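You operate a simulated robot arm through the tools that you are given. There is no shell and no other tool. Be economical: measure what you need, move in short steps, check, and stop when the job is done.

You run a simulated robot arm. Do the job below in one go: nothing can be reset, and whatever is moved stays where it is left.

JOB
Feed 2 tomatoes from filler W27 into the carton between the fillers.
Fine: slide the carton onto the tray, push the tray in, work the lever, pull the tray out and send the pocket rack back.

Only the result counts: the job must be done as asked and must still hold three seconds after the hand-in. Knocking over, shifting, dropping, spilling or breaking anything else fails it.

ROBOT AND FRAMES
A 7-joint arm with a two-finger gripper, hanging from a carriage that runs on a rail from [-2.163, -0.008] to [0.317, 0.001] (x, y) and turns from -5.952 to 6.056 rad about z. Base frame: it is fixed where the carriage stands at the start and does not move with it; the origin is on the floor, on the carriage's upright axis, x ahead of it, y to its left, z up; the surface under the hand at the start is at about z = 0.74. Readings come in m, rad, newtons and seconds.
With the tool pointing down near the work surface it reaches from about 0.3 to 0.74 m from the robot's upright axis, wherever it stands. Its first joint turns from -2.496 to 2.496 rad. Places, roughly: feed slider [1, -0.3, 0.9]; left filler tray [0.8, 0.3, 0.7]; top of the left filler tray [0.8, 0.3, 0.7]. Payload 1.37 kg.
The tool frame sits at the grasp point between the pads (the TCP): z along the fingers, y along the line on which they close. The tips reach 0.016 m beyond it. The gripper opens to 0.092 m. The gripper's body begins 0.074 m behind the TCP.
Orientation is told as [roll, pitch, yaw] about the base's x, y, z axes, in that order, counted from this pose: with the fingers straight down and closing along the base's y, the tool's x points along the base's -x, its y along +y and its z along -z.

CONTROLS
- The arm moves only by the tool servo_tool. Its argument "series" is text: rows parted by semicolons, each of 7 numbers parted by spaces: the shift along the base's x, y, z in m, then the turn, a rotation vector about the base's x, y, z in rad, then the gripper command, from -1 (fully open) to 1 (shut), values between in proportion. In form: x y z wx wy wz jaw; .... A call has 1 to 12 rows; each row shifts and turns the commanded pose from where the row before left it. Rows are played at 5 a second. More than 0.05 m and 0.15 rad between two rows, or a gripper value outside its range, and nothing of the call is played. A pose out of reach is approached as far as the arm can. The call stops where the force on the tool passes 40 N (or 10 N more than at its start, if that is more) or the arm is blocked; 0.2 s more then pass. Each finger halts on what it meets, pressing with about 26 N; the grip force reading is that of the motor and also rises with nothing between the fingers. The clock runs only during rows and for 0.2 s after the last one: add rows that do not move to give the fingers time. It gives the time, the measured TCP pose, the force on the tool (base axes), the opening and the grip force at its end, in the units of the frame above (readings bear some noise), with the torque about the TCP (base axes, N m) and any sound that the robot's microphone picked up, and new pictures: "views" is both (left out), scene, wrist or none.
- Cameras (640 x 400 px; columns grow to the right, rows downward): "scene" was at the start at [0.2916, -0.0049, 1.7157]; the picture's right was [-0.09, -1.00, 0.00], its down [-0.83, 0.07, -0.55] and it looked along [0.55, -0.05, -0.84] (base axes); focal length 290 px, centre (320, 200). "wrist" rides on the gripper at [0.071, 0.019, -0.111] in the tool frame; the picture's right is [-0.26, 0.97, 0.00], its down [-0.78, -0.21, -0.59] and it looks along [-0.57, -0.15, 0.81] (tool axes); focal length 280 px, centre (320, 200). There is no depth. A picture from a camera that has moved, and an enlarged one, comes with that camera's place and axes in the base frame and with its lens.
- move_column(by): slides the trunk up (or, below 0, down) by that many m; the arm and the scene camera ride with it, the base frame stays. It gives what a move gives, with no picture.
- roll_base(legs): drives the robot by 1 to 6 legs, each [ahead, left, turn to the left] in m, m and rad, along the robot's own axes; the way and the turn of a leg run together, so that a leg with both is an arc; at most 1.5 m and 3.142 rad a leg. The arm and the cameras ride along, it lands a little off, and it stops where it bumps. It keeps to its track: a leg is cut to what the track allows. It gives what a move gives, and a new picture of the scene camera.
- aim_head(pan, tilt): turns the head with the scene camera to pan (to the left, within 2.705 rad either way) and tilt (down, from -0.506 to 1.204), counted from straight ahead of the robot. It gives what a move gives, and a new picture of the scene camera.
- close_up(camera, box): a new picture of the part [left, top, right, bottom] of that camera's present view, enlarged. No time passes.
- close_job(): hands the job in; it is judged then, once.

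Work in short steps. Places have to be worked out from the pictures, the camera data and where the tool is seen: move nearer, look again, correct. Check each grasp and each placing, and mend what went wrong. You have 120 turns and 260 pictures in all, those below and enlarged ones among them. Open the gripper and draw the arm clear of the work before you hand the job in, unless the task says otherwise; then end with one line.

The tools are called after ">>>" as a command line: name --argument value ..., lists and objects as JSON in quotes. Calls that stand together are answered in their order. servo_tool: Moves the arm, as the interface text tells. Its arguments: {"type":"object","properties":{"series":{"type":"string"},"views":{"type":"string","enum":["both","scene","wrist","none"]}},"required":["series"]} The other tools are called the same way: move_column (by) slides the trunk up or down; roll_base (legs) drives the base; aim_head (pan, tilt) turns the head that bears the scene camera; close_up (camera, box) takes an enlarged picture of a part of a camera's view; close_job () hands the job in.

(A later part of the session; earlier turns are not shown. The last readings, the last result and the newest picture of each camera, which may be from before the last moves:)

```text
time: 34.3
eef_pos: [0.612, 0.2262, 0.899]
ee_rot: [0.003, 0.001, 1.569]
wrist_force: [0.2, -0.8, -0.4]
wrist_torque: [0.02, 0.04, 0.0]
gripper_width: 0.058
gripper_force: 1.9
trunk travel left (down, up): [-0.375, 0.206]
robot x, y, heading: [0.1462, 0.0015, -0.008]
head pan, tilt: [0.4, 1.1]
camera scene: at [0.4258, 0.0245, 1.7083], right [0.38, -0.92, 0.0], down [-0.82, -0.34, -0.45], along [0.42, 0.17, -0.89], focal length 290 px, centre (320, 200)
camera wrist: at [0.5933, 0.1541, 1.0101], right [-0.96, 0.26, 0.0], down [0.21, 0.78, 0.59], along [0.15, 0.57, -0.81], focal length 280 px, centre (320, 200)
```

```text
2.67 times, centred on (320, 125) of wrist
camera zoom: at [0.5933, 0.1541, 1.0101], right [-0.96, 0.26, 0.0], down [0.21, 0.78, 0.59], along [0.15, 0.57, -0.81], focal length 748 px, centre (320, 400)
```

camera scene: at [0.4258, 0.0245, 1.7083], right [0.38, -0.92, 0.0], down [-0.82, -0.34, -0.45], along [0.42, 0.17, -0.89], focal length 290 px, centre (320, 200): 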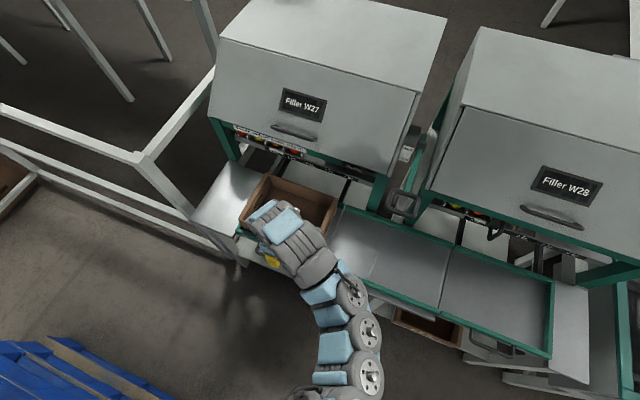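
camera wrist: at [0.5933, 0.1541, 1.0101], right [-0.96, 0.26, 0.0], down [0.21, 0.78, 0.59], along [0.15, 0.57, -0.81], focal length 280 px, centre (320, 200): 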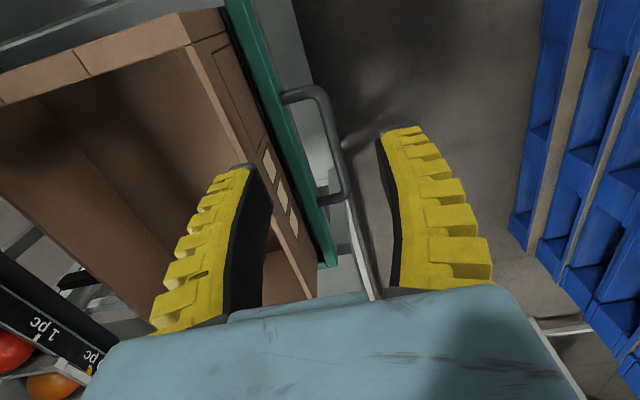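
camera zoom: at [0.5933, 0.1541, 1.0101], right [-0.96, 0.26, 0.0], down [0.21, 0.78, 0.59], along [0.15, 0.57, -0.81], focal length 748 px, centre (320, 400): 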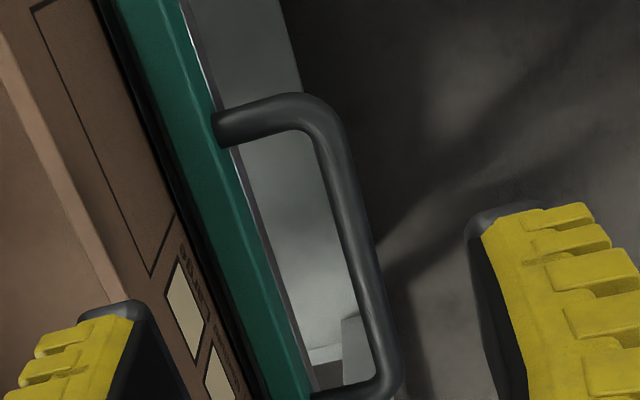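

Handle bar centre is about (0.6145, 0.285, 0.73), 27 mm gap to the tray. I back the hand off 0.12 m, roll the base 0.12 m forward for reach.

>>> servo_tool --series "-0.04 0.02 0 0 -0.1 0 -0.2; -0.04 0.02 0 0 -0.1 0 -0.2; -0.04 0.02 0 0 0 0 0.47" --views "none"

>>> roll_base --legs '[[0.12, 0, 0]]'

>>> servo_tool --series "0 0 0 0 0 0 0.47" --views "wrist"

```text
time: 35.1
eef_pos: [0.4927, 0.2844, 0.8996]
ee_rot: [-0.199, 0.002, 1.567]
wrist_force: [0.2, -1.1, -0.9]
wrist_torque: [-0.01, 0.0, 0.01]
gripper_width: 0.0283
gripper_force: 2.9
trunk travel left (down, up): [-0.375, 0.206]
robot x, y, heading: [0.1476, 0.0023, -0.009]
head pan, tilt: [0.4, 1.1]
```

```text
time: 36.3
eef_pos: [0.6146, 0.2847, 0.8998]
ee_rot: [-0.197, 0.002, 1.569]
wrist_force: [0.2, 0.3, 0.3]
wrist_torque: [-0.01, -0.03, 0.01]
gripper_width: 0.0285
gripper_force: 2.9
trunk travel left (down, up): [-0.375, 0.206]
robot x, y, heading: [0.2654, 0.0027, -0.009]
head pan, tilt: [0.4, 1.1]
camera scene: at [0.546, 0.0251, 1.7082], right [0.38, -0.92, 0.0], down [-0.82, -0.34, -0.45], along [0.42, 0.17, -0.89], focal length 290 px, centre (320, 200)
```

scene: 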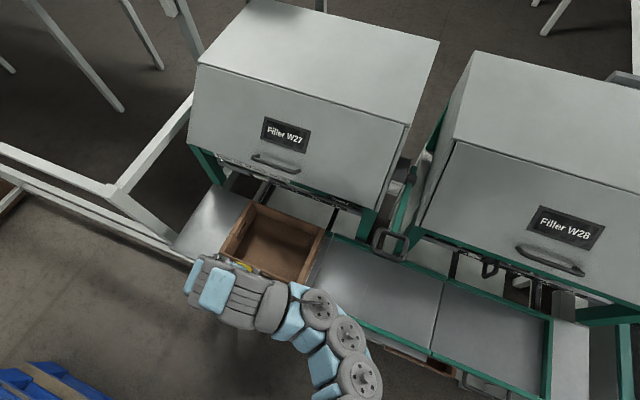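

```text
time: 36.7
eef_pos: [0.6153, 0.284, 0.8997]
ee_rot: [-0.197, 0.001, 1.568]
wrist_force: [-0.5, 0.0, -0.3]
wrist_torque: [0.01, -0.02, 0.0]
gripper_width: 0.0284
gripper_force: 2.3
trunk travel left (down, up): [-0.375, 0.206]
robot x, y, heading: [0.2672, 0.0002, -0.01]
head pan, tilt: [0.4, 1.1]
camera wrist: at [0.5741, 0.2146, 1.0047], right [-0.95, 0.26, -0.19], down [0.09, 0.78, 0.62], along [0.31, 0.57, -0.76], focal length 280 px, centre (320, 200)
```

wrist: 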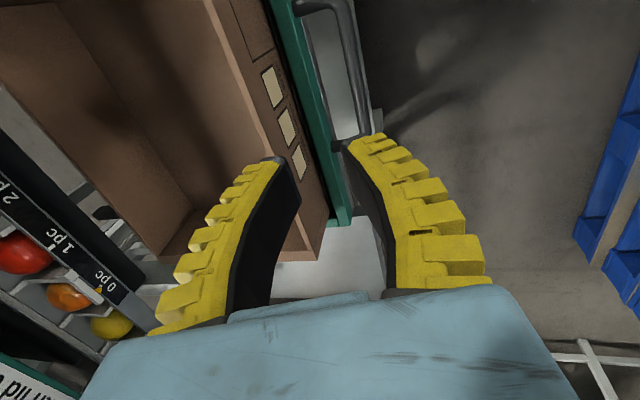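

Descending to just above the handle and checking alignment.

>>> servo_tool --series "0 0 -0.05 0 0 0 0.47; 0 0 -0.05 0 0 0 0.47; 0 0 0 0 0 0 0.47" --views "wrist"

>>> close_up --camera "wrist" --box '[220, 0, 460, 200]'

```text
time: 37.5
eef_pos: [0.6139, 0.2828, 0.7991]
ee_rot: [-0.198, 0.001, 1.571]
wrist_force: [0.0, 0.9, -0.8]
wrist_torque: [0.0, 0.0, 0.01]
gripper_width: 0.0284
gripper_force: 2.6
trunk travel left (down, up): [-0.375, 0.206]
robot x, y, heading: [0.2675, 0.0016, -0.003]
head pan, tilt: [0.4, 1.1]
camera wrist: at [0.5731, 0.212, 0.9044], right [-0.95, 0.26, -0.19], down [0.09, 0.78, 0.62], along [0.31, 0.57, -0.76], focal length 280 px, centre (320, 200)
```

wrist: 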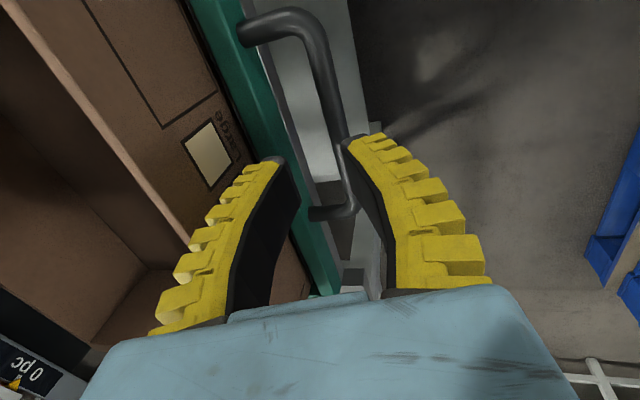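

```text
2.00 times, centred on (340, 100) of wrist
camera zoom: at [0.5731, 0.212, 0.9044], right [-0.95, 0.26, -0.19], down [0.09, 0.78, 0.62], along [0.31, 0.57, -0.76], focal length 561 px, centre (280, 400)
```

zoom: 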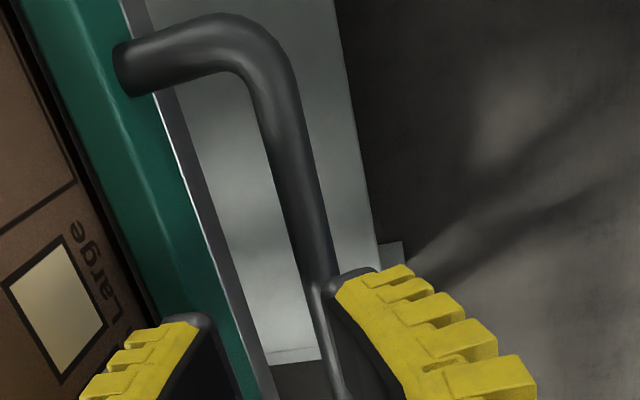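

Bar is centred between the fingers at x≈0.614. Descend around it and grip.

>>> servo_tool --series "0 0 -0.03 0 0 0 0.47; 0 0 -0.024 0 0 0 0.47; 0 0 0 0 0 0 0.47" --views "wrist"

>>> close_up --camera "wrist" --box '[220, 50, 460, 250]'

```text
time: 38.3
eef_pos: [0.6133, 0.2829, 0.7453]
ee_rot: [-0.199, 0.002, 1.568]
wrist_force: [2.1, -0.5, -1.4]
wrist_torque: [0.0, -0.01, 0.01]
gripper_width: 0.0292
gripper_force: 4.0
trunk travel left (down, up): [-0.375, 0.206]
robot x, y, heading: [0.2664, 0.0033, -0.008]
head pan, tilt: [0.4, 1.1]
camera wrist: at [0.5733, 0.2121, 0.8495], right [-0.95, 0.26, -0.19], down [0.09, 0.78, 0.62], along [0.31, 0.57, -0.76], focal length 280 px, centre (320, 200)
```

wrist: 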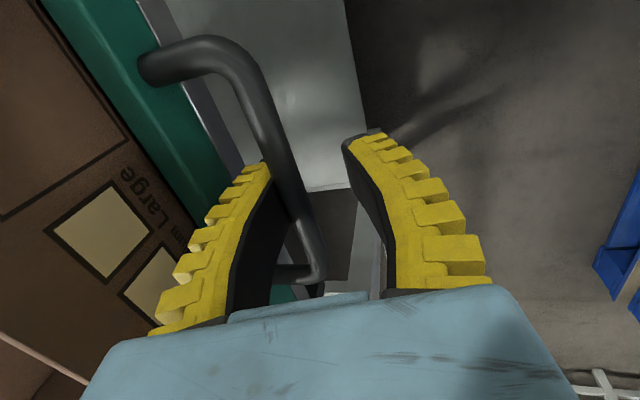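

```text
2.00 times, centred on (340, 150) of wrist
camera zoom: at [0.5733, 0.2121, 0.8495], right [-0.95, 0.26, -0.19], down [0.09, 0.78, 0.62], along [0.31, 0.57, -0.76], focal length 561 px, centre (280, 300)
```

zoom: 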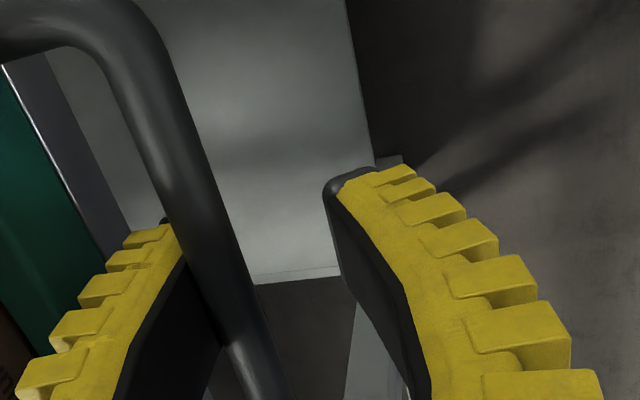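

The bar is near the inner finger; I shift 6 mm forward and close.

>>> servo_tool --series "0.006 0 0 0 0 0 0.55; 0 0 0 0 0 0 0.8; 0 0 0 0 0 0 1; 0 0 0 0 0 0 1" --views "wrist"

```text
time: 39.3
eef_pos: [0.6175, 0.2841, 0.7433]
ee_rot: [-0.195, 0.002, 1.57]
wrist_force: [-2.0, 2.4, -12.7]
wrist_torque: [0.02, -0.01, 0.07]
gripper_width: 0.0059
gripper_force: 28.4
trunk travel left (down, up): [-0.375, 0.206]
robot x, y, heading: [0.2666, -0.0016, -0.005]
head pan, tilt: [0.4, 1.1]
camera wrist: at [0.5776, 0.2131, 0.8495], right [-0.95, 0.26, -0.19], down [0.09, 0.78, 0.62], along [0.31, 0.57, -0.76], focal length 280 px, centre (320, 200)
```

wrist: 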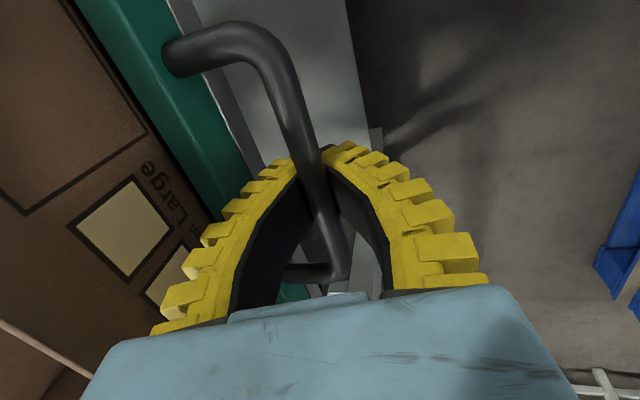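

The fingers closed just below the bar (bar slightly above the pads). I open, rise ~14 mm, and re-grip.

>>> servo_tool --series "0 0 0 0 0 0 0.5; 0 0 0.014 0 0 0 0.5; 0 0 0 0 0 0 0.8; 0 0 0 0 0 0 1; 0 0 0 0 0 0 1" --views "wrist"

```text
time: 40.5
eef_pos: [0.6208, 0.2841, 0.7588]
ee_rot: [-0.199, -0.001, 1.568]
wrist_force: [0.0, -2.4, 13.3]
wrist_torque: [-0.03, 0.01, 0.07]
gripper_width: 0.0061
gripper_force: 27.9
trunk travel left (down, up): [-0.375, 0.206]
robot x, y, heading: [0.2686, 0.0028, -0.006]
head pan, tilt: [0.4, 1.1]
camera wrist: at [0.5808, 0.2144, 0.8654], right [-0.95, 0.26, -0.19], down [0.09, 0.78, 0.62], along [0.31, 0.57, -0.76], focal length 280 px, centre (320, 200)
```

wrist: 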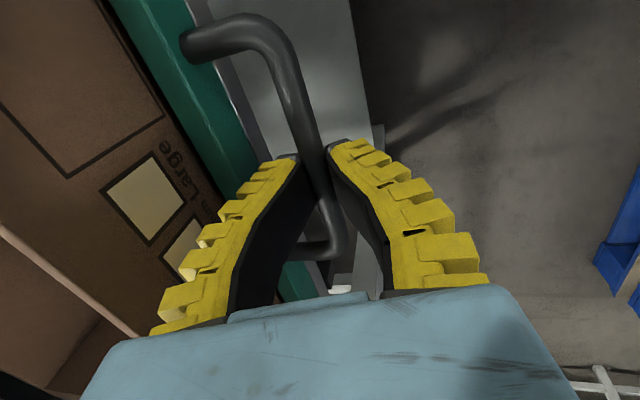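

Force flipped sign, so the bar height is between; I re-grip 6 mm lower.

>>> servo_tool --series "0 0 0 0 0 0 0.5; 0 0 -0.007 0 0 0 0.5; 0 0 0 0 0 0 0.8; 0 0 0 0 0 0 1; 0 0 0 0 0 0 1" --views "wrist"

```text
time: 41.7
eef_pos: [0.62, 0.2844, 0.7504]
ee_rot: [-0.198, 0.002, 1.57]
wrist_force: [-0.5, 0.8, -3.4]
wrist_torque: [-0.07, -0.03, 0.05]
gripper_width: 0.0059
gripper_force: 28.0
trunk travel left (down, up): [-0.375, 0.206]
robot x, y, heading: [0.2613, -0.0004, -0.011]
head pan, tilt: [0.4, 1.1]
camera wrist: at [0.5798, 0.214, 0.8574], right [-0.95, 0.26, -0.19], down [0.09, 0.78, 0.62], along [0.31, 0.57, -0.76], focal length 280 px, centre (320, 200)
```

wrist: 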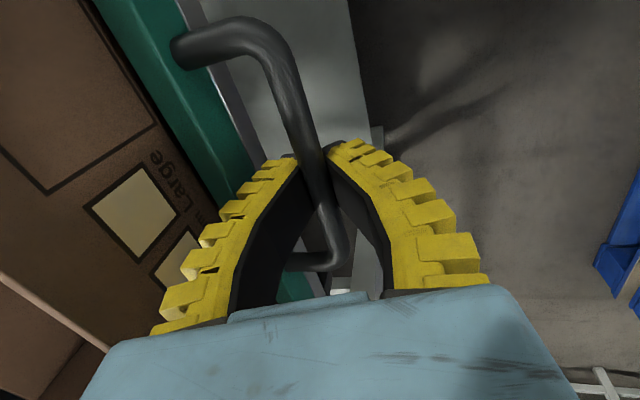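

Good grip with little residual force. Push the tray in, first 0.1 m.

>>> servo_tool --series "0.02 0 0 0 0 0 1; 0.02 0 0 0 0 0 1; 0.02 0 0 0 0 0 1; 0.02 0 0 0 0 0 1; 0.02 0 0 0 0 0 1"

```text
time: 42.9
eef_pos: [0.7215, 0.285, 0.7516]
ee_rot: [-0.196, 0.001, 1.569]
wrist_force: [1.9, 4.6, -12.3]
wrist_torque: [-0.35, 0.0, -0.1]
gripper_width: 0.0058
gripper_force: 27.8
trunk travel left (down, up): [-0.375, 0.206]
robot x, y, heading: [0.2629, 0.0061, -0.0]
head pan, tilt: [0.4, 1.1]
camera scene: at [0.5461, 0.0253, 1.7081], right [0.38, -0.92, 0.0], down [-0.82, -0.34, -0.45], along [0.42, 0.17, -0.89], focal length 290 px, centre (320, 200)
camera wrist: at [0.6804, 0.2144, 0.8576], right [-0.95, 0.26, -0.19], down [0.09, 0.78, 0.62], along [0.31, 0.57, -0.76], focal length 280 px, centre (320, 200)
```

scene: 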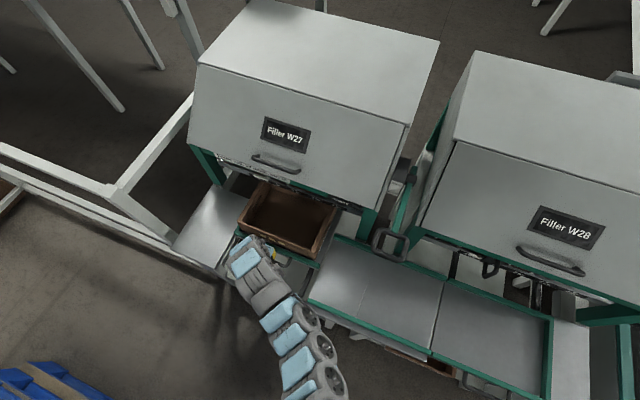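
wrist: 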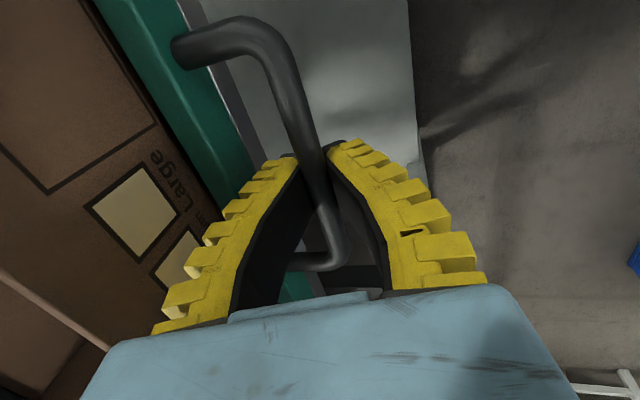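

Tray slides in with the carton. Continue.

>>> servo_tool --series "0.02 0 0 0 0 0 1; 0.02 0 0 0 0 0 1; 0.02 0 0 0 0 0 1; 0.02 0 0 0 0 0 1"

```text
time: 43.9
eef_pos: [0.7998, 0.284, 0.7519]
ee_rot: [-0.198, 0.0, 1.571]
wrist_force: [2.2, 5.3, -11.1]
wrist_torque: [-0.44, -0.03, -0.05]
gripper_width: 0.0059
gripper_force: 28.6
trunk travel left (down, up): [-0.375, 0.206]
robot x, y, heading: [0.2663, -0.0021, -0.004]
head pan, tilt: [0.4, 1.1]
camera scene: at [0.546, 0.0255, 1.7081], right [0.38, -0.92, 0.0], down [-0.82, -0.34, -0.45], along [0.42, 0.17, -0.89], focal length 290 px, centre (320, 200)
camera wrist: at [0.7593, 0.2144, 0.8571], right [-0.95, 0.26, -0.19], down [0.09, 0.78, 0.62], along [0.31, 0.57, -0.76], focal length 280 px, centre (320, 200)
```

scene: 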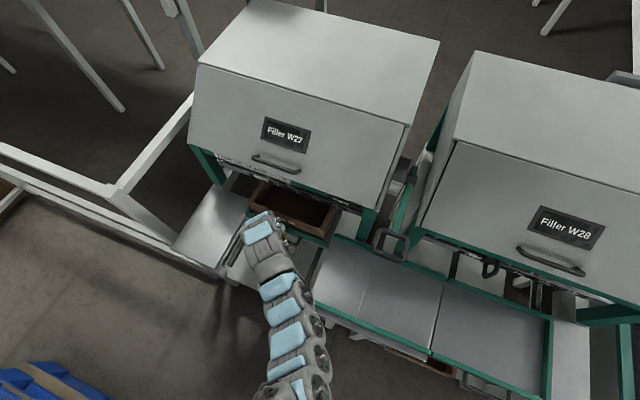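
wrist: 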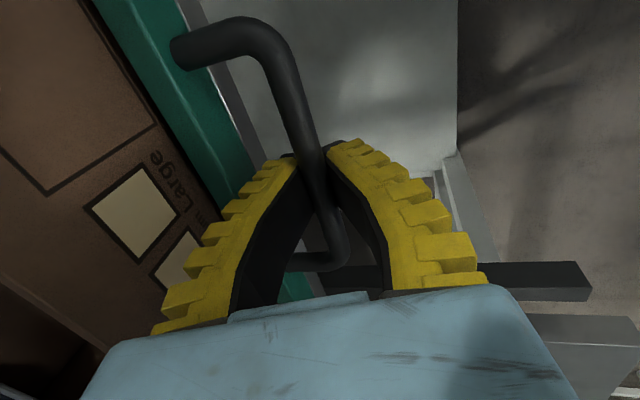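

Continuing in small steps until the stop.

>>> servo_tool --series "0.02 0 0 0 0 0 1; 0.02 0 0 0 0 0 1; 0.02 0 0 0 0 0 1"

```text
time: 44.7
eef_pos: [0.8337, 0.2865, 0.7412]
ee_rot: [-0.165, 0.007, 1.575]
wrist_force: [-22.2, -0.5, -11.8]
wrist_torque: [0.11, -0.22, 0.02]
gripper_width: 0.0009
gripper_force: 27.8
trunk travel left (down, up): [-0.375, 0.206]
robot x, y, heading: [0.267, 0.0021, -0.003]
head pan, tilt: [0.4, 1.1]
stopped in row 3: the force on the tool passed its limit at 49 N (the readings are from after the stop); the commanded pose is now the measured one
camera scene: at [0.5425, 0.0254, 1.7069], right [0.39, -0.92, 0.0], down [-0.82, -0.34, -0.45], along [0.41, 0.17, -0.89], focal length 290 px, centre (320, 200)
camera wrist: at [0.7969, 0.2151, 0.8486], right [-0.95, 0.26, -0.16], down [0.11, 0.78, 0.61], along [0.28, 0.56, -0.78], focal length 280 px, centre (320, 200)
```

scene: 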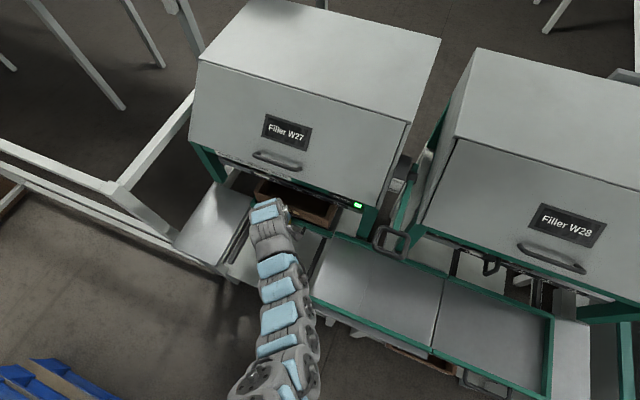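
wrist: 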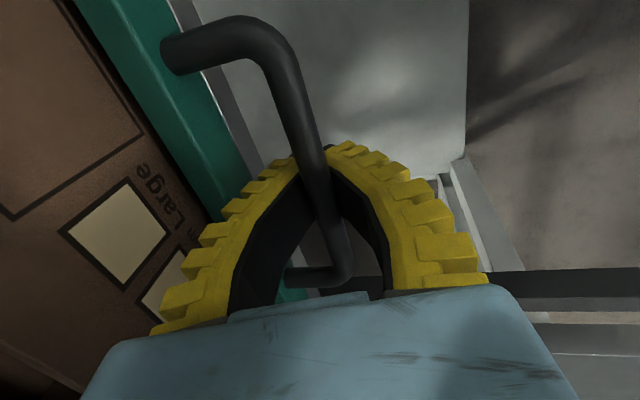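

The Ready lamp is green: the tray is in. I open, rise clear of the bar and back away.

>>> servo_tool --series "-0.004 0 0 0 0 0 0.4; 0 0 0 0 0 0 0.2; 0 0 0.03 0 0 0 0.2; -0.01 0 0.03 0 0 0 0.2; -0.04 0 0.03 0 0 0 0.2; -0.04 0 0.03 0 0 0 0.2; -0.05 0 0 0 0 0 0.2; -0.05 0 0 0 0 0 0.2; -0.0 -0.05 0 0 0 0 0.2; 0 -0.05 0 0 0 0 0.2"

>>> aim_head --pan 0.2 --tilt 0.95

```text
time: 46.9
eef_pos: [0.6532, 0.1856, 0.8666]
ee_rot: [-0.176, 0.003, 1.572]
wrist_force: [0.2, 1.0, 0.5]
wrist_torque: [-0.06, 0.06, -0.04]
gripper_width: 0.0401
gripper_force: 2.9
trunk travel left (down, up): [-0.375, 0.206]
robot x, y, heading: [0.2611, 0.0036, -0.004]
head pan, tilt: [0.4, 1.1]
camera scene: at [0.5454, 0.0257, 1.7083], right [0.39, -0.92, 0.0], down [-0.82, -0.34, -0.45], along [0.42, 0.18, -0.89], focal length 290 px, centre (320, 200)
camera wrist: at [0.614, 0.1155, 0.9725], right [-0.95, 0.26, -0.17], down [0.1, 0.78, 0.61], along [0.29, 0.57, -0.77], focal length 280 px, centre (320, 200)
```

scene: 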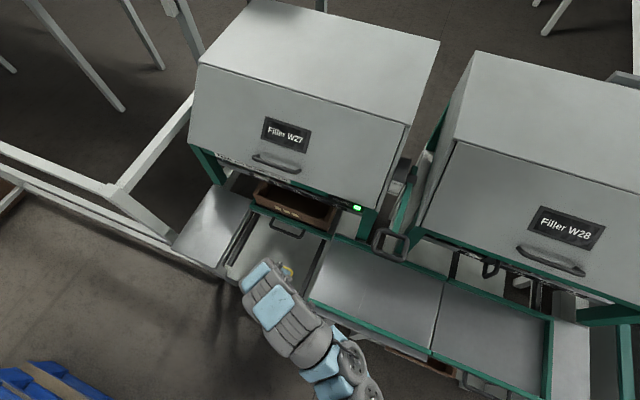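
wrist: 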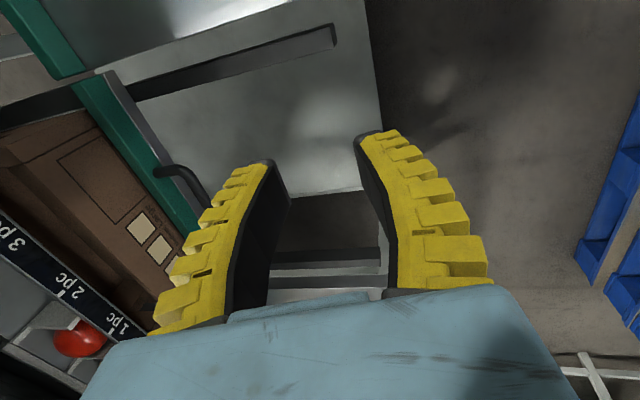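

```text
time: 47.7
eef_pos: [0.6525, 0.1866, 0.8666]
ee_rot: [-0.177, 0.005, 1.572]
wrist_force: [0.0, -0.3, 0.5]
wrist_torque: [0.0, -0.01, 0.01]
gripper_width: 0.0402
gripper_force: 1.9
trunk travel left (down, up): [-0.375, 0.206]
robot x, y, heading: [0.262, 0.002, -0.004]
head pan, tilt: [0.201, 0.949]
camera scene: at [0.5585, 0.0153, 1.7184], right [0.2, -0.98, 0.0], down [-0.8, -0.16, -0.58], along [0.57, 0.11, -0.81], focal length 290 px, centre (320, 200)
```

scene: 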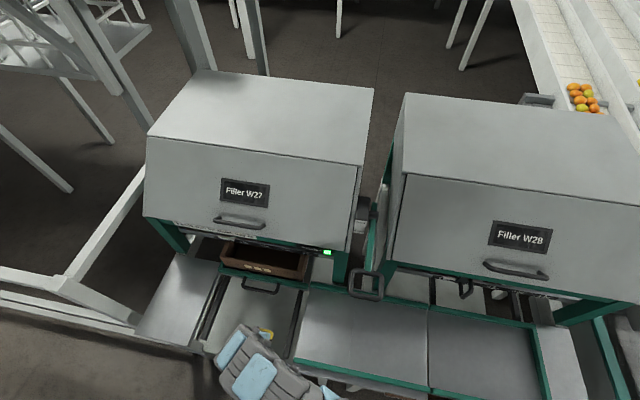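

Tray in, lamp green. Next the lever: I move the hand up and to the right to look at the lever from its side.

>>> servo_tool --series "0 -0.03 0.04 0.0 0 0 0.2; 0 -0.03 0.04 0 0.0 0 0.2; 0 -0.03 0.04 0 0 0 0.2; 0 -0.03 0.04 0 0 0 0.2; 0 -0.03 0.04 0 0.06 0 0.2; 0 -0.05 0.0 0 0.06 0 0.2; 0 -0.05 0.0 0 0.05 0 0.2; 0 -0.05 0 0 0 0 0.2; 0 -0.05 0 0 0 0 0.2; 0 -0.05 0 0 0 0 0.2"

```text
time: 49.9
eef_pos: [0.7304, -0.1308, 0.9536]
ee_rot: [-0.009, 0.004, 1.575]
wrist_force: [0.1, 0.6, 0.4]
wrist_torque: [0.0, 0.02, 0.0]
gripper_width: 0.0403
gripper_force: 2.3
out of reach, approached as far as the arm can: row 1, 2, 3, 4, 5
trunk travel left (down, up): [-0.375, 0.206]
robot x, y, heading: [0.2662, -0.0017, 0.0]
head pan, tilt: [0.201, 0.949]
camera scene: at [0.5585, 0.0154, 1.7185], right [0.2, -0.98, 0.0], down [-0.8, -0.16, -0.58], along [0.57, 0.11, -0.81], focal length 290 px, centre (320, 200)
camera wrist: at [0.7108, -0.201, 1.0646], right [-0.97, 0.26, -0.01], down [0.2, 0.78, 0.59], along [0.16, 0.57, -0.81], focal length 280 px, centre (320, 200)
```

scene: 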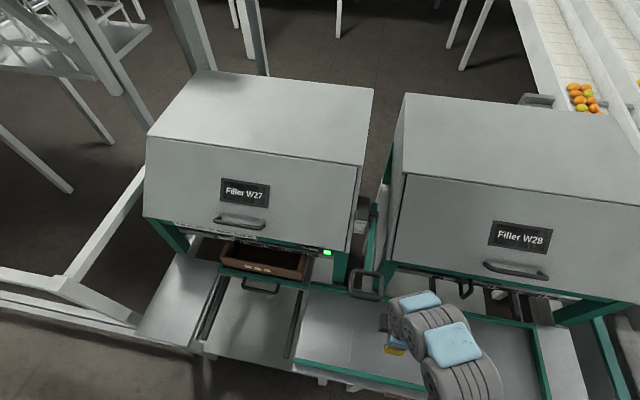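
wrist: 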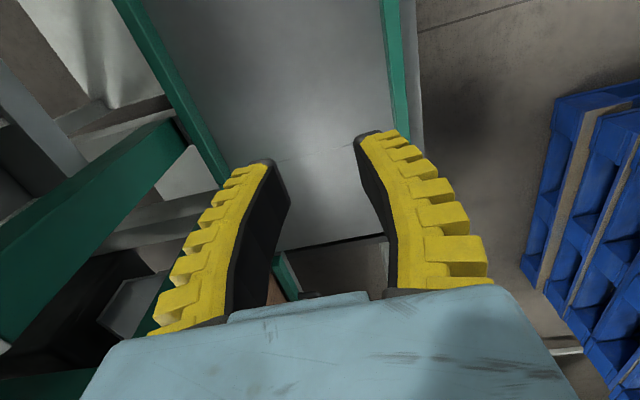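

I roll the base back 0.17 m so the arm can work at lever height.

>>> roll_base --legs '[[-0.17, 0, 0]]'

>>> servo_tool --series "0.03 -0.02 0.03 0 0 0 0.2; 0.03 -0.02 0.03 0 0 0 0.2; 0.03 -0.02 0.03 0 0 0 0.2; 0.03 -0.02 0.03 0 0 0 0.2; 0.03 0 0.03 0 0 0 0.2"

```text
time: 51.3
eef_pos: [0.5595, -0.1313, 0.9548]
ee_rot: [-0.008, 0.007, 1.573]
wrist_force: [-0.1, 0.0, 0.2]
wrist_torque: [-0.02, -0.01, 0.01]
gripper_width: 0.0402
gripper_force: 2.9
trunk travel left (down, up): [-0.375, 0.206]
robot x, y, heading: [0.0923, 0.001, -0.001]
head pan, tilt: [0.201, 0.949]
camera scene: at [0.3872, 0.0144, 1.7185], right [0.19, -0.98, 0.0], down [-0.8, -0.16, -0.58], along [0.57, 0.11, -0.81], focal length 290 px, centre (320, 200)
```

scene: 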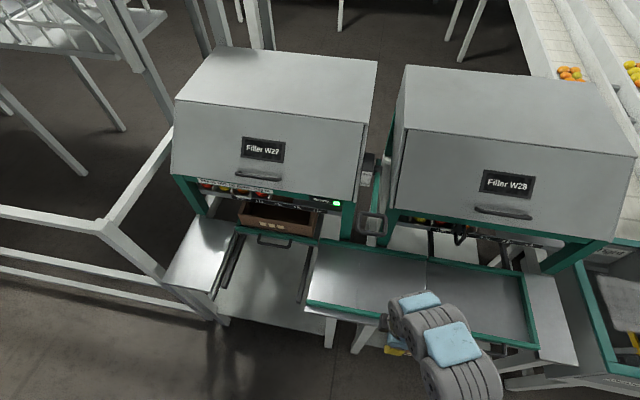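

```text
time: 52.5
eef_pos: [0.69, -0.1923, 1.0151]
ee_rot: [-0.021, 0.002, 1.572]
wrist_force: [-0.6, 0.2, -0.6]
wrist_torque: [0.0, -0.01, -0.03]
gripper_width: 0.0401
gripper_force: 2.1
out of reach, approached as far as the arm can: row 3, 4, 5
trunk travel left (down, up): [-0.375, 0.206]
robot x, y, heading: [0.0961, -0.0011, -0.007]
head pan, tilt: [0.201, 0.949]
camera scene: at [0.3873, 0.0143, 1.7185], right [0.19, -0.98, 0.0], down [-0.8, -0.16, -0.58], along [0.57, 0.11, -0.81], focal length 290 px, centre (320, 200)
camera wrist: at [0.6686, -0.2633, 1.1275], right [-0.97, 0.26, -0.02], down [0.2, 0.78, 0.59], along [0.17, 0.57, -0.81], focal length 280 px, centre (320, 200)
```

scene: 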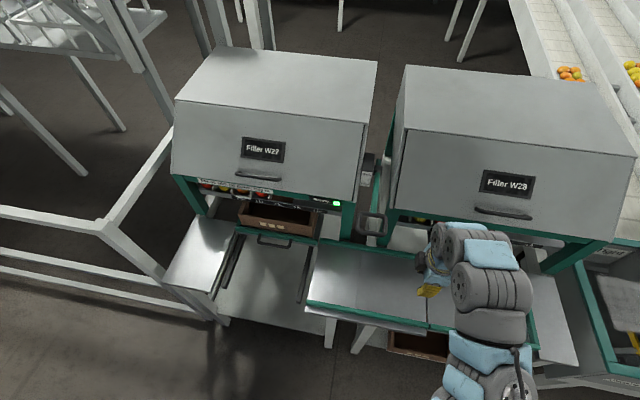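
wrist: 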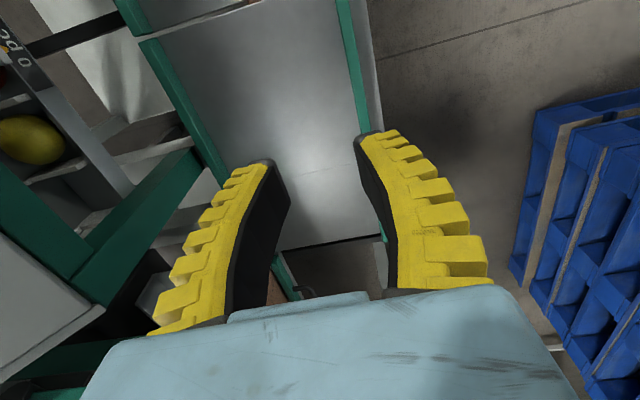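

>>> close_up --camera "scene" --box '[180, 140, 420, 260]'

>>> move_column --by 0.15

>>> servo_tool --series "0 0.0 0 0 0 0 0.2"

```text
2.67 times, centred on (300, 200) of scene
camera zoom: at [0.3873, 0.0143, 1.7185], right [0.19, -0.98, 0.0], down [-0.8, -0.16, -0.58], along [0.57, 0.11, -0.81], focal length 772 px, centre (373, 200)
```

zoom: 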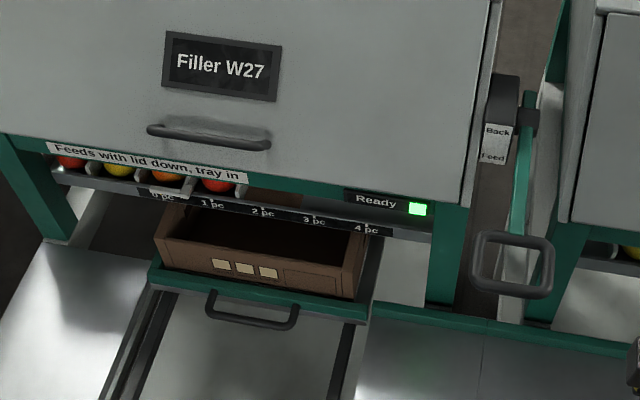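

```text
time: 54.3
eef_pos: [0.6898, -0.1931, 1.1656]
ee_rot: [-0.021, 0.002, 1.573]
wrist_force: [0.2, 0.4, -0.4]
wrist_torque: [0.01, 0.01, 0.02]
gripper_width: 0.0403
gripper_force: 2.8
trunk travel left (down, up): [-0.525, 0.056]
robot x, y, heading: [0.092, -0.0017, -0.007]
head pan, tilt: [0.201, 0.949]
```

```text
time: 54.7
eef_pos: [0.6902, -0.1938, 1.1658]
ee_rot: [-0.02, 0.003, 1.573]
wrist_force: [-0.2, 0.1, -0.1]
wrist_torque: [0.03, 0.01, -0.01]
gripper_width: 0.04
gripper_force: 2.3
trunk travel left (down, up): [-0.525, 0.056]
robot x, y, heading: [0.0947, 0.002, -0.008]
head pan, tilt: [0.201, 0.949]
camera scene: at [0.3872, 0.0144, 1.8684], right [0.19, -0.98, 0.0], down [-0.8, -0.16, -0.58], along [0.57, 0.11, -0.81], focal length 290 px, centre (320, 200)
camera wrist: at [0.6682, -0.2633, 1.2774], right [-0.97, 0.26, -0.02], down [0.2, 0.78, 0.59], along [0.17, 0.57, -0.81], focal length 280 px, centre (320, 200)
```

scene: 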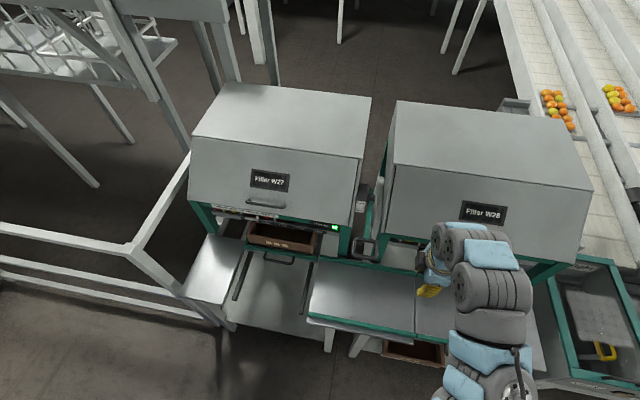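
wrist: 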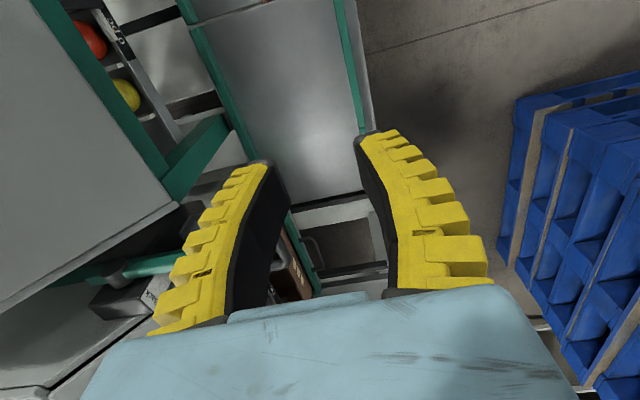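

The lever is roughly horizontal, loop front bar near (0.77,-0.05,1.05). I shift the hand right/forward so the wrist camera sees it unobstructed.

>>> servo_tool --series "0.03 -0.03 0.0 0 0 0 0.2; 0.03 -0.03 0 0 0 0 0.2; 0.0 -0.03 0 0 0 0 0.2; 0 -0.03 0 0 0 0 0.2"

```text
time: 55.7
eef_pos: [0.7506, -0.3102, 1.1664]
ee_rot: [-0.021, 0.005, 1.573]
wrist_force: [-0.7, 0.6, -0.9]
wrist_torque: [-0.04, -0.04, 0.02]
gripper_width: 0.0402
gripper_force: 2.4
trunk travel left (down, up): [-0.525, 0.056]
robot x, y, heading: [0.095, 0.002, -0.01]
head pan, tilt: [0.201, 0.949]
camera scene: at [0.3872, 0.0146, 1.8685], right [0.19, -0.98, 0.0], down [-0.8, -0.16, -0.58], along [0.57, 0.11, -0.81], focal length 290 px, centre (320, 200)
camera wrist: at [0.7293, -0.3808, 1.2775], right [-0.97, 0.26, -0.02], down [0.2, 0.78, 0.59], along [0.17, 0.57, -0.81], focal length 280 px, centre (320, 200)
```

scene: 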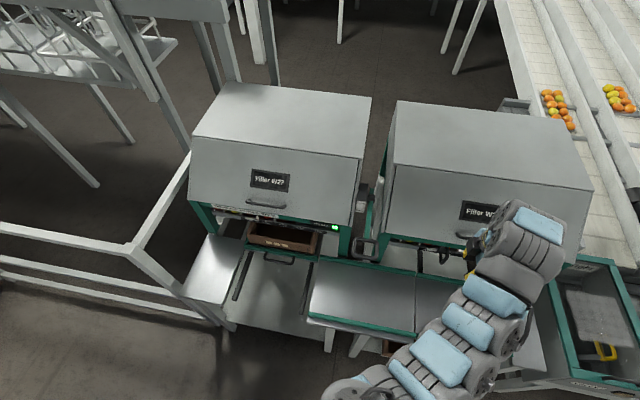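
wrist: 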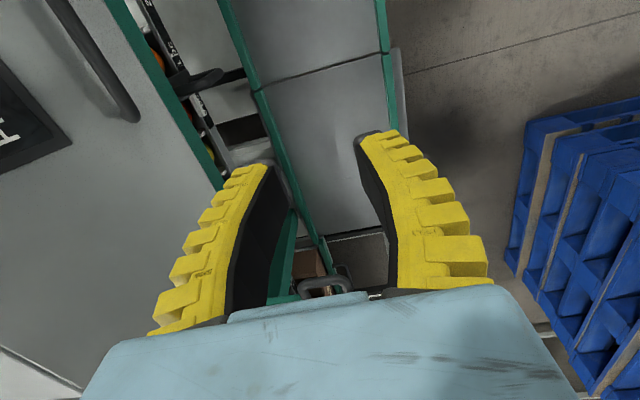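

I misjudged the image direction; the loop comes between the fingers if I go above it. Moving to (0.78,-0.06,1.17).

>>> servo_tool --series "0.0 0.05 0.0 0 0 0 0.2; 0.0 0.05 0 0 0 0 0.2; 0.0 0.05 0 0 0 0 0.2; 0 0.05 0 0 0 0 0.2; 0.015 0.045 0 0 0 0 0.2; 0.015 0 0 0 0 0 0.2"

>>> close_up --camera "wrist" --box '[160, 0, 480, 200]'

```text
time: 57.1
eef_pos: [0.7795, -0.0682, 1.167]
ee_rot: [-0.02, 0.002, 1.572]
wrist_force: [-1.1, 0.5, -0.2]
wrist_torque: [0.03, 0.01, -0.02]
gripper_width: 0.0402
gripper_force: 2.1
trunk travel left (down, up): [-0.525, 0.056]
robot x, y, heading: [0.0951, -0.0011, -0.002]
head pan, tilt: [0.201, 0.949]
camera scene: at [0.3872, 0.0144, 1.8685], right [0.19, -0.98, 0.0], down [-0.8, -0.16, -0.58], along [0.57, 0.11, -0.81], focal length 290 px, centre (320, 200)
camera wrist: at [0.7584, -0.1377, 1.2781], right [-0.97, 0.26, -0.02], down [0.2, 0.78, 0.59], along [0.17, 0.57, -0.81], focal length 280 px, centre (320, 200)
```

scene: 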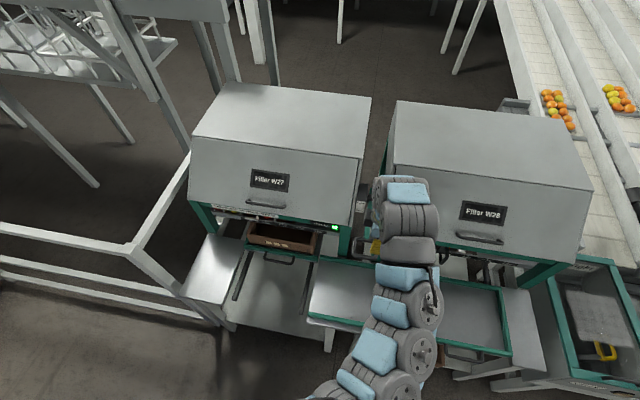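
wrist: 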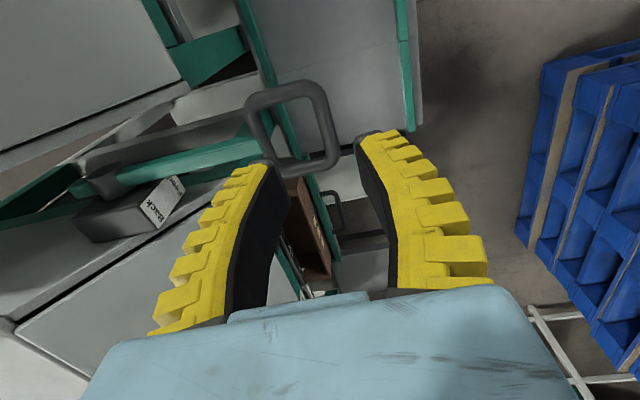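

```text
2.00 times, centred on (320, 100) of wrist
camera zoom: at [0.7584, -0.1377, 1.2781], right [-0.97, 0.26, -0.02], down [0.2, 0.78, 0.59], along [0.17, 0.57, -0.81], focal length 561 px, centre (320, 400)
```

zoom: 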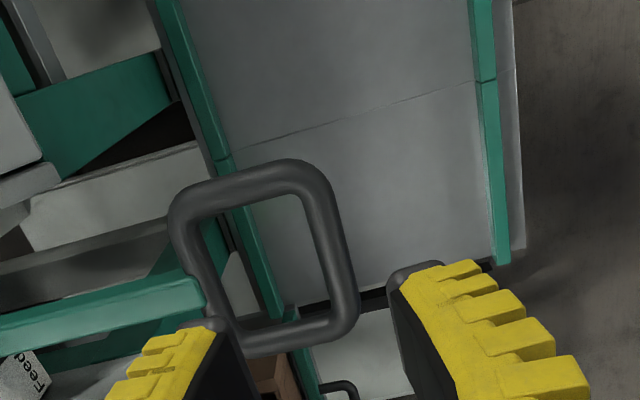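

The loop's front bar runs along y at (0.78, -0.047, ~1.05), hub near (1.0, 1.05). I align and descend so the fingers straddle the front bar.

>>> servo_tool --series "0.001 0.021 -0.02 0.0 0.02 0 0.2; 0 0 -0.04 0 0 0 0.2; 0 0 -0.03 0 0 0 0.2; 0 0 0 0 0 0 0.2" --views "wrist"

>>> close_up --camera "wrist" --box '[200, 50, 440, 200]'

```text
time: 58.1
eef_pos: [0.7806, -0.0451, 1.0779]
ee_rot: [-0.001, 0.003, 1.573]
wrist_force: [0.2, -0.3, 1.0]
wrist_torque: [-0.01, 0.05, -0.04]
gripper_width: 0.0404
gripper_force: 2.7
trunk travel left (down, up): [-0.525, 0.056]
robot x, y, heading: [0.0958, -0.002, -0.005]
head pan, tilt: [0.201, 0.949]
camera wrist: at [0.7625, -0.1162, 1.189], right [-0.97, 0.26, 0.0], down [0.21, 0.78, 0.59], along [0.15, 0.57, -0.81], focal length 280 px, centre (320, 200)
```

wrist: 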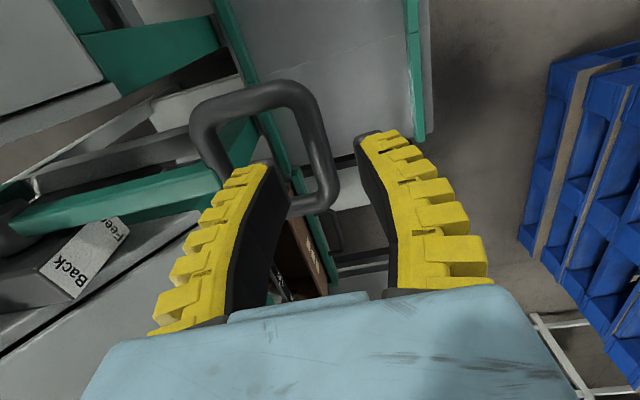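

```text
2.67 times, centred on (320, 125) of wrist
camera zoom: at [0.7625, -0.1162, 1.189], right [-0.97, 0.26, 0.0], down [0.21, 0.78, 0.59], along [0.15, 0.57, -0.81], focal length 748 px, centre (320, 400)
```

zoom: 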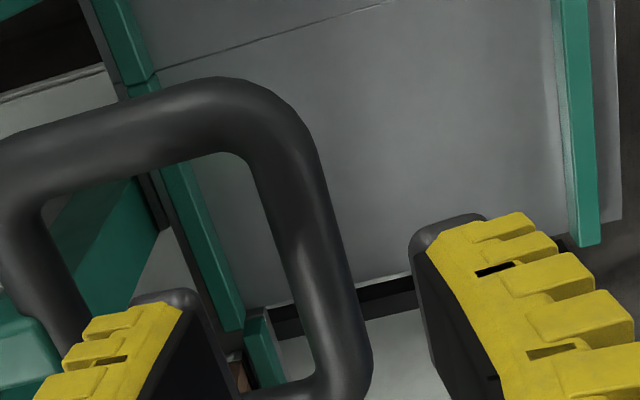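

Alignment is good. Descend 33 mm more and check.

>>> servo_tool --series "0 0 -0.018 0 0 0 0.2; 0 0 -0.018 0 0 0 0.2; 0 0 0 0 0 0 0.2" --views "wrist"

>>> close_up --camera "wrist" --box '[160, 50, 480, 250]'

```text
time: 58.9
eef_pos: [0.7815, -0.0463, 1.041]
ee_rot: [-0.001, 0.004, 1.573]
wrist_force: [0.7, -0.3, 0.4]
wrist_torque: [0.02, 0.0, -0.01]
gripper_width: 0.0403
gripper_force: 2.3
trunk travel left (down, up): [-0.525, 0.056]
robot x, y, heading: [0.0932, 0.0014, -0.005]
head pan, tilt: [0.201, 0.949]
camera wrist: at [0.7616, -0.1173, 1.1527], right [-0.97, 0.26, 0.0], down [0.21, 0.78, 0.59], along [0.15, 0.57, -0.81], focal length 280 px, centre (320, 200)
```

wrist: 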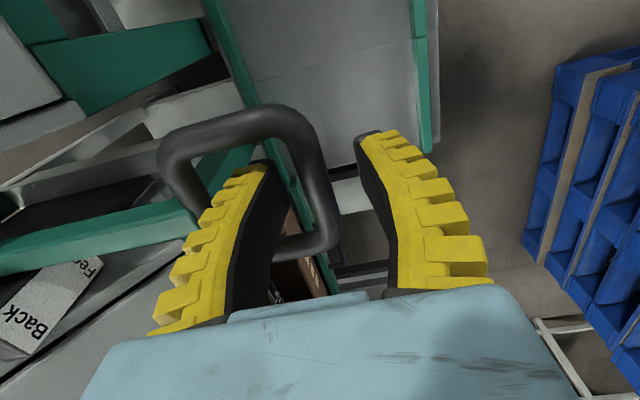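

```text
2.00 times, centred on (320, 150) of wrist
camera zoom: at [0.7616, -0.1173, 1.1527], right [-0.97, 0.26, 0.0], down [0.21, 0.78, 0.59], along [0.15, 0.57, -0.81], focal length 561 px, centre (320, 300)
```

zoom: 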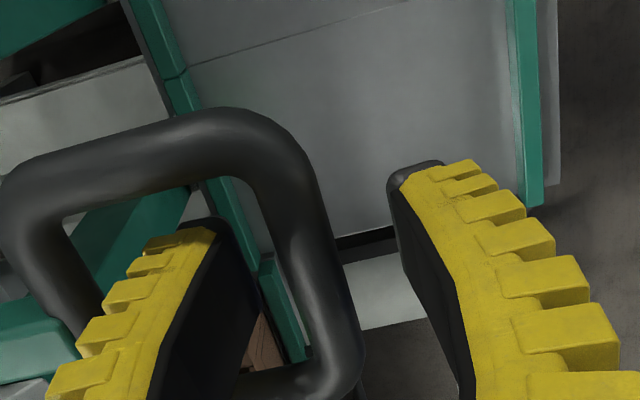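

Inner finger is inside the loop. Close gently and read forces.

>>> servo_tool --series "0 0 0 0 0 0 0.6; 0 0 0 0 0 0 1; 0 0 0 0 0 0 1" --views "wrist"

```text
time: 59.7
eef_pos: [0.7824, -0.0468, 1.0419]
ee_rot: [-0.004, 0.003, 1.573]
wrist_force: [6.2, -0.7, -0.6]
wrist_torque: [-0.03, -0.04, 0.03]
gripper_width: 0.0079
gripper_force: 27.7
trunk travel left (down, up): [-0.525, 0.056]
robot x, y, heading: [0.0953, 0.0023, -0.009]
head pan, tilt: [0.201, 0.949]
camera wrist: at [0.7628, -0.1173, 1.1535], right [-0.97, 0.26, 0.0], down [0.21, 0.78, 0.59], along [0.16, 0.57, -0.81], focal length 280 px, centre (320, 200)
```

wrist: 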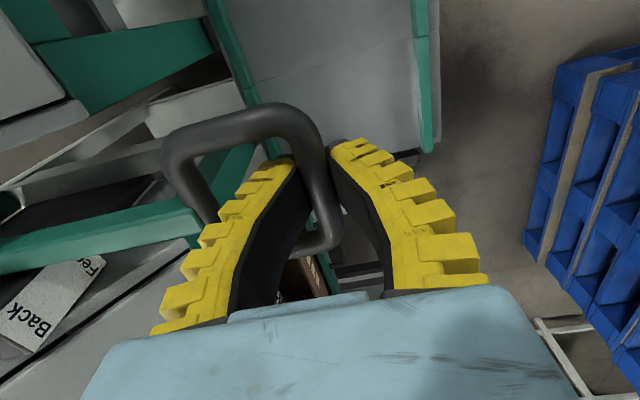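

Gripped well. Now a small pull down (2 cm) and look at the scale.

>>> servo_tool --series "0.0 0 -0.01 0 -0.04 0 1; 0.001 0 -0.01 0 -0.04 0 1" --views "none"

>>> close_up --camera "scene" --box '[190, 160, 390, 285]'

```text
time: 60.3
eef_pos: [0.7826, -0.0468, 1.0218]
ee_rot: [-0.083, 0.004, 1.571]
wrist_force: [6.6, -1.0, 1.7]
wrist_torque: [-0.07, -0.01, 0.0]
gripper_width: 0.0084
gripper_force: 28.3
trunk travel left (down, up): [-0.525, 0.056]
robot x, y, heading: [0.0955, 0.0, -0.004]
head pan, tilt: [0.201, 0.949]
```

```text
3.20 times, centred on (290, 222) of scene
camera zoom: at [0.3876, 0.0143, 1.8688], right [0.19, -0.98, 0.0], down [-0.8, -0.16, -0.58], along [0.57, 0.11, -0.81], focal length 927 px, centre (416, 128)
```

zoom: 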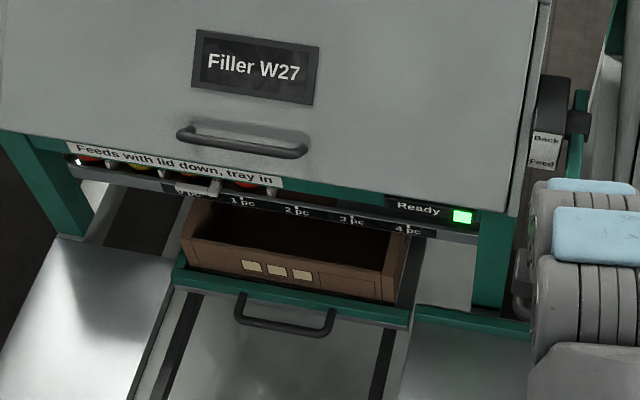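

No resistance. The rack tab sits about at 0–0.3 pc. Pull 2.5 cm more along the arc.

>>> servo_tool --series "0.002 0 -0.012 0 -0.05 0 1; 0.002 0 -0.012 0 -0.05 0 1" --views "none"

>>> close_up --camera "scene" --box '[190, 190, 350, 290]'

```text
time: 60.9
eef_pos: [0.7864, -0.0453, 0.9973]
ee_rot: [-0.183, 0.003, 1.573]
wrist_force: [3.7, -0.6, 2.4]
wrist_torque: [-0.19, 0.01, 0.05]
gripper_width: 0.0088
gripper_force: 27.8
trunk travel left (down, up): [-0.525, 0.056]
robot x, y, heading: [0.0942, 0.0037, -0.008]
head pan, tilt: [0.201, 0.949]
```

```text
4.00 times, centred on (270, 240) of scene
camera zoom: at [0.3873, 0.0143, 1.8687], right [0.19, -0.98, 0.0], down [-0.8, -0.16, -0.58], along [0.57, 0.11, -0.81], focal length 1159 px, centre (520, 40)
```

zoom: 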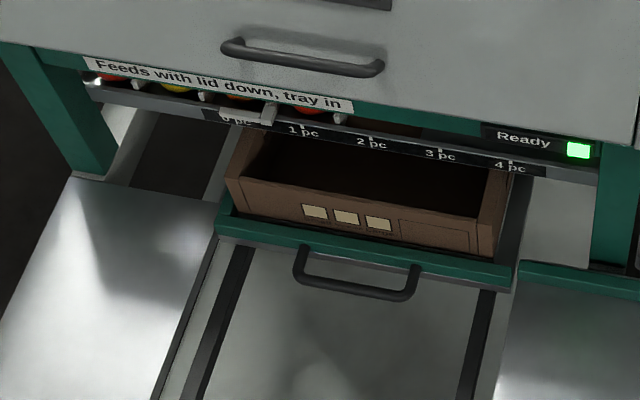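

The rack has hardly moved so far. Another 2.5 cm along the arc.

>>> servo_tool --series "0.004 0 -0.012 0 -0.05 0 1; 0.004 0 -0.012 0 -0.05 0 1" --views "none"

>>> close_up --camera "scene" --box '[200, 195, 328, 275]'

```text
time: 61.5
eef_pos: [0.792, -0.0475, 0.9723]
ee_rot: [-0.281, 0.004, 1.569]
wrist_force: [-1.0, 0.8, 2.2]
wrist_torque: [0.14, -0.04, 0.04]
gripper_width: 0.0092
gripper_force: 28.0
trunk travel left (down, up): [-0.525, 0.056]
robot x, y, heading: [0.0994, 0.0006, -0.009]
head pan, tilt: [0.201, 0.949]
```

```text
5.00 times, centred on (264, 235) of scene
camera zoom: at [0.3871, 0.0144, 1.8685], right [0.19, -0.98, 0.0], down [-0.8, -0.16, -0.58], along [0.57, 0.11, -0.81], focal length 1448 px, centre (600, 25)
```

zoom: 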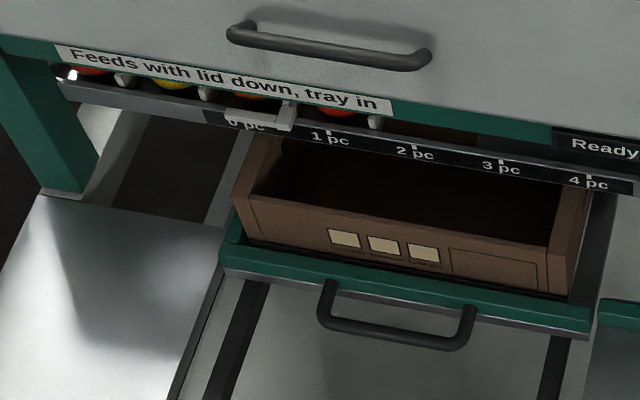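

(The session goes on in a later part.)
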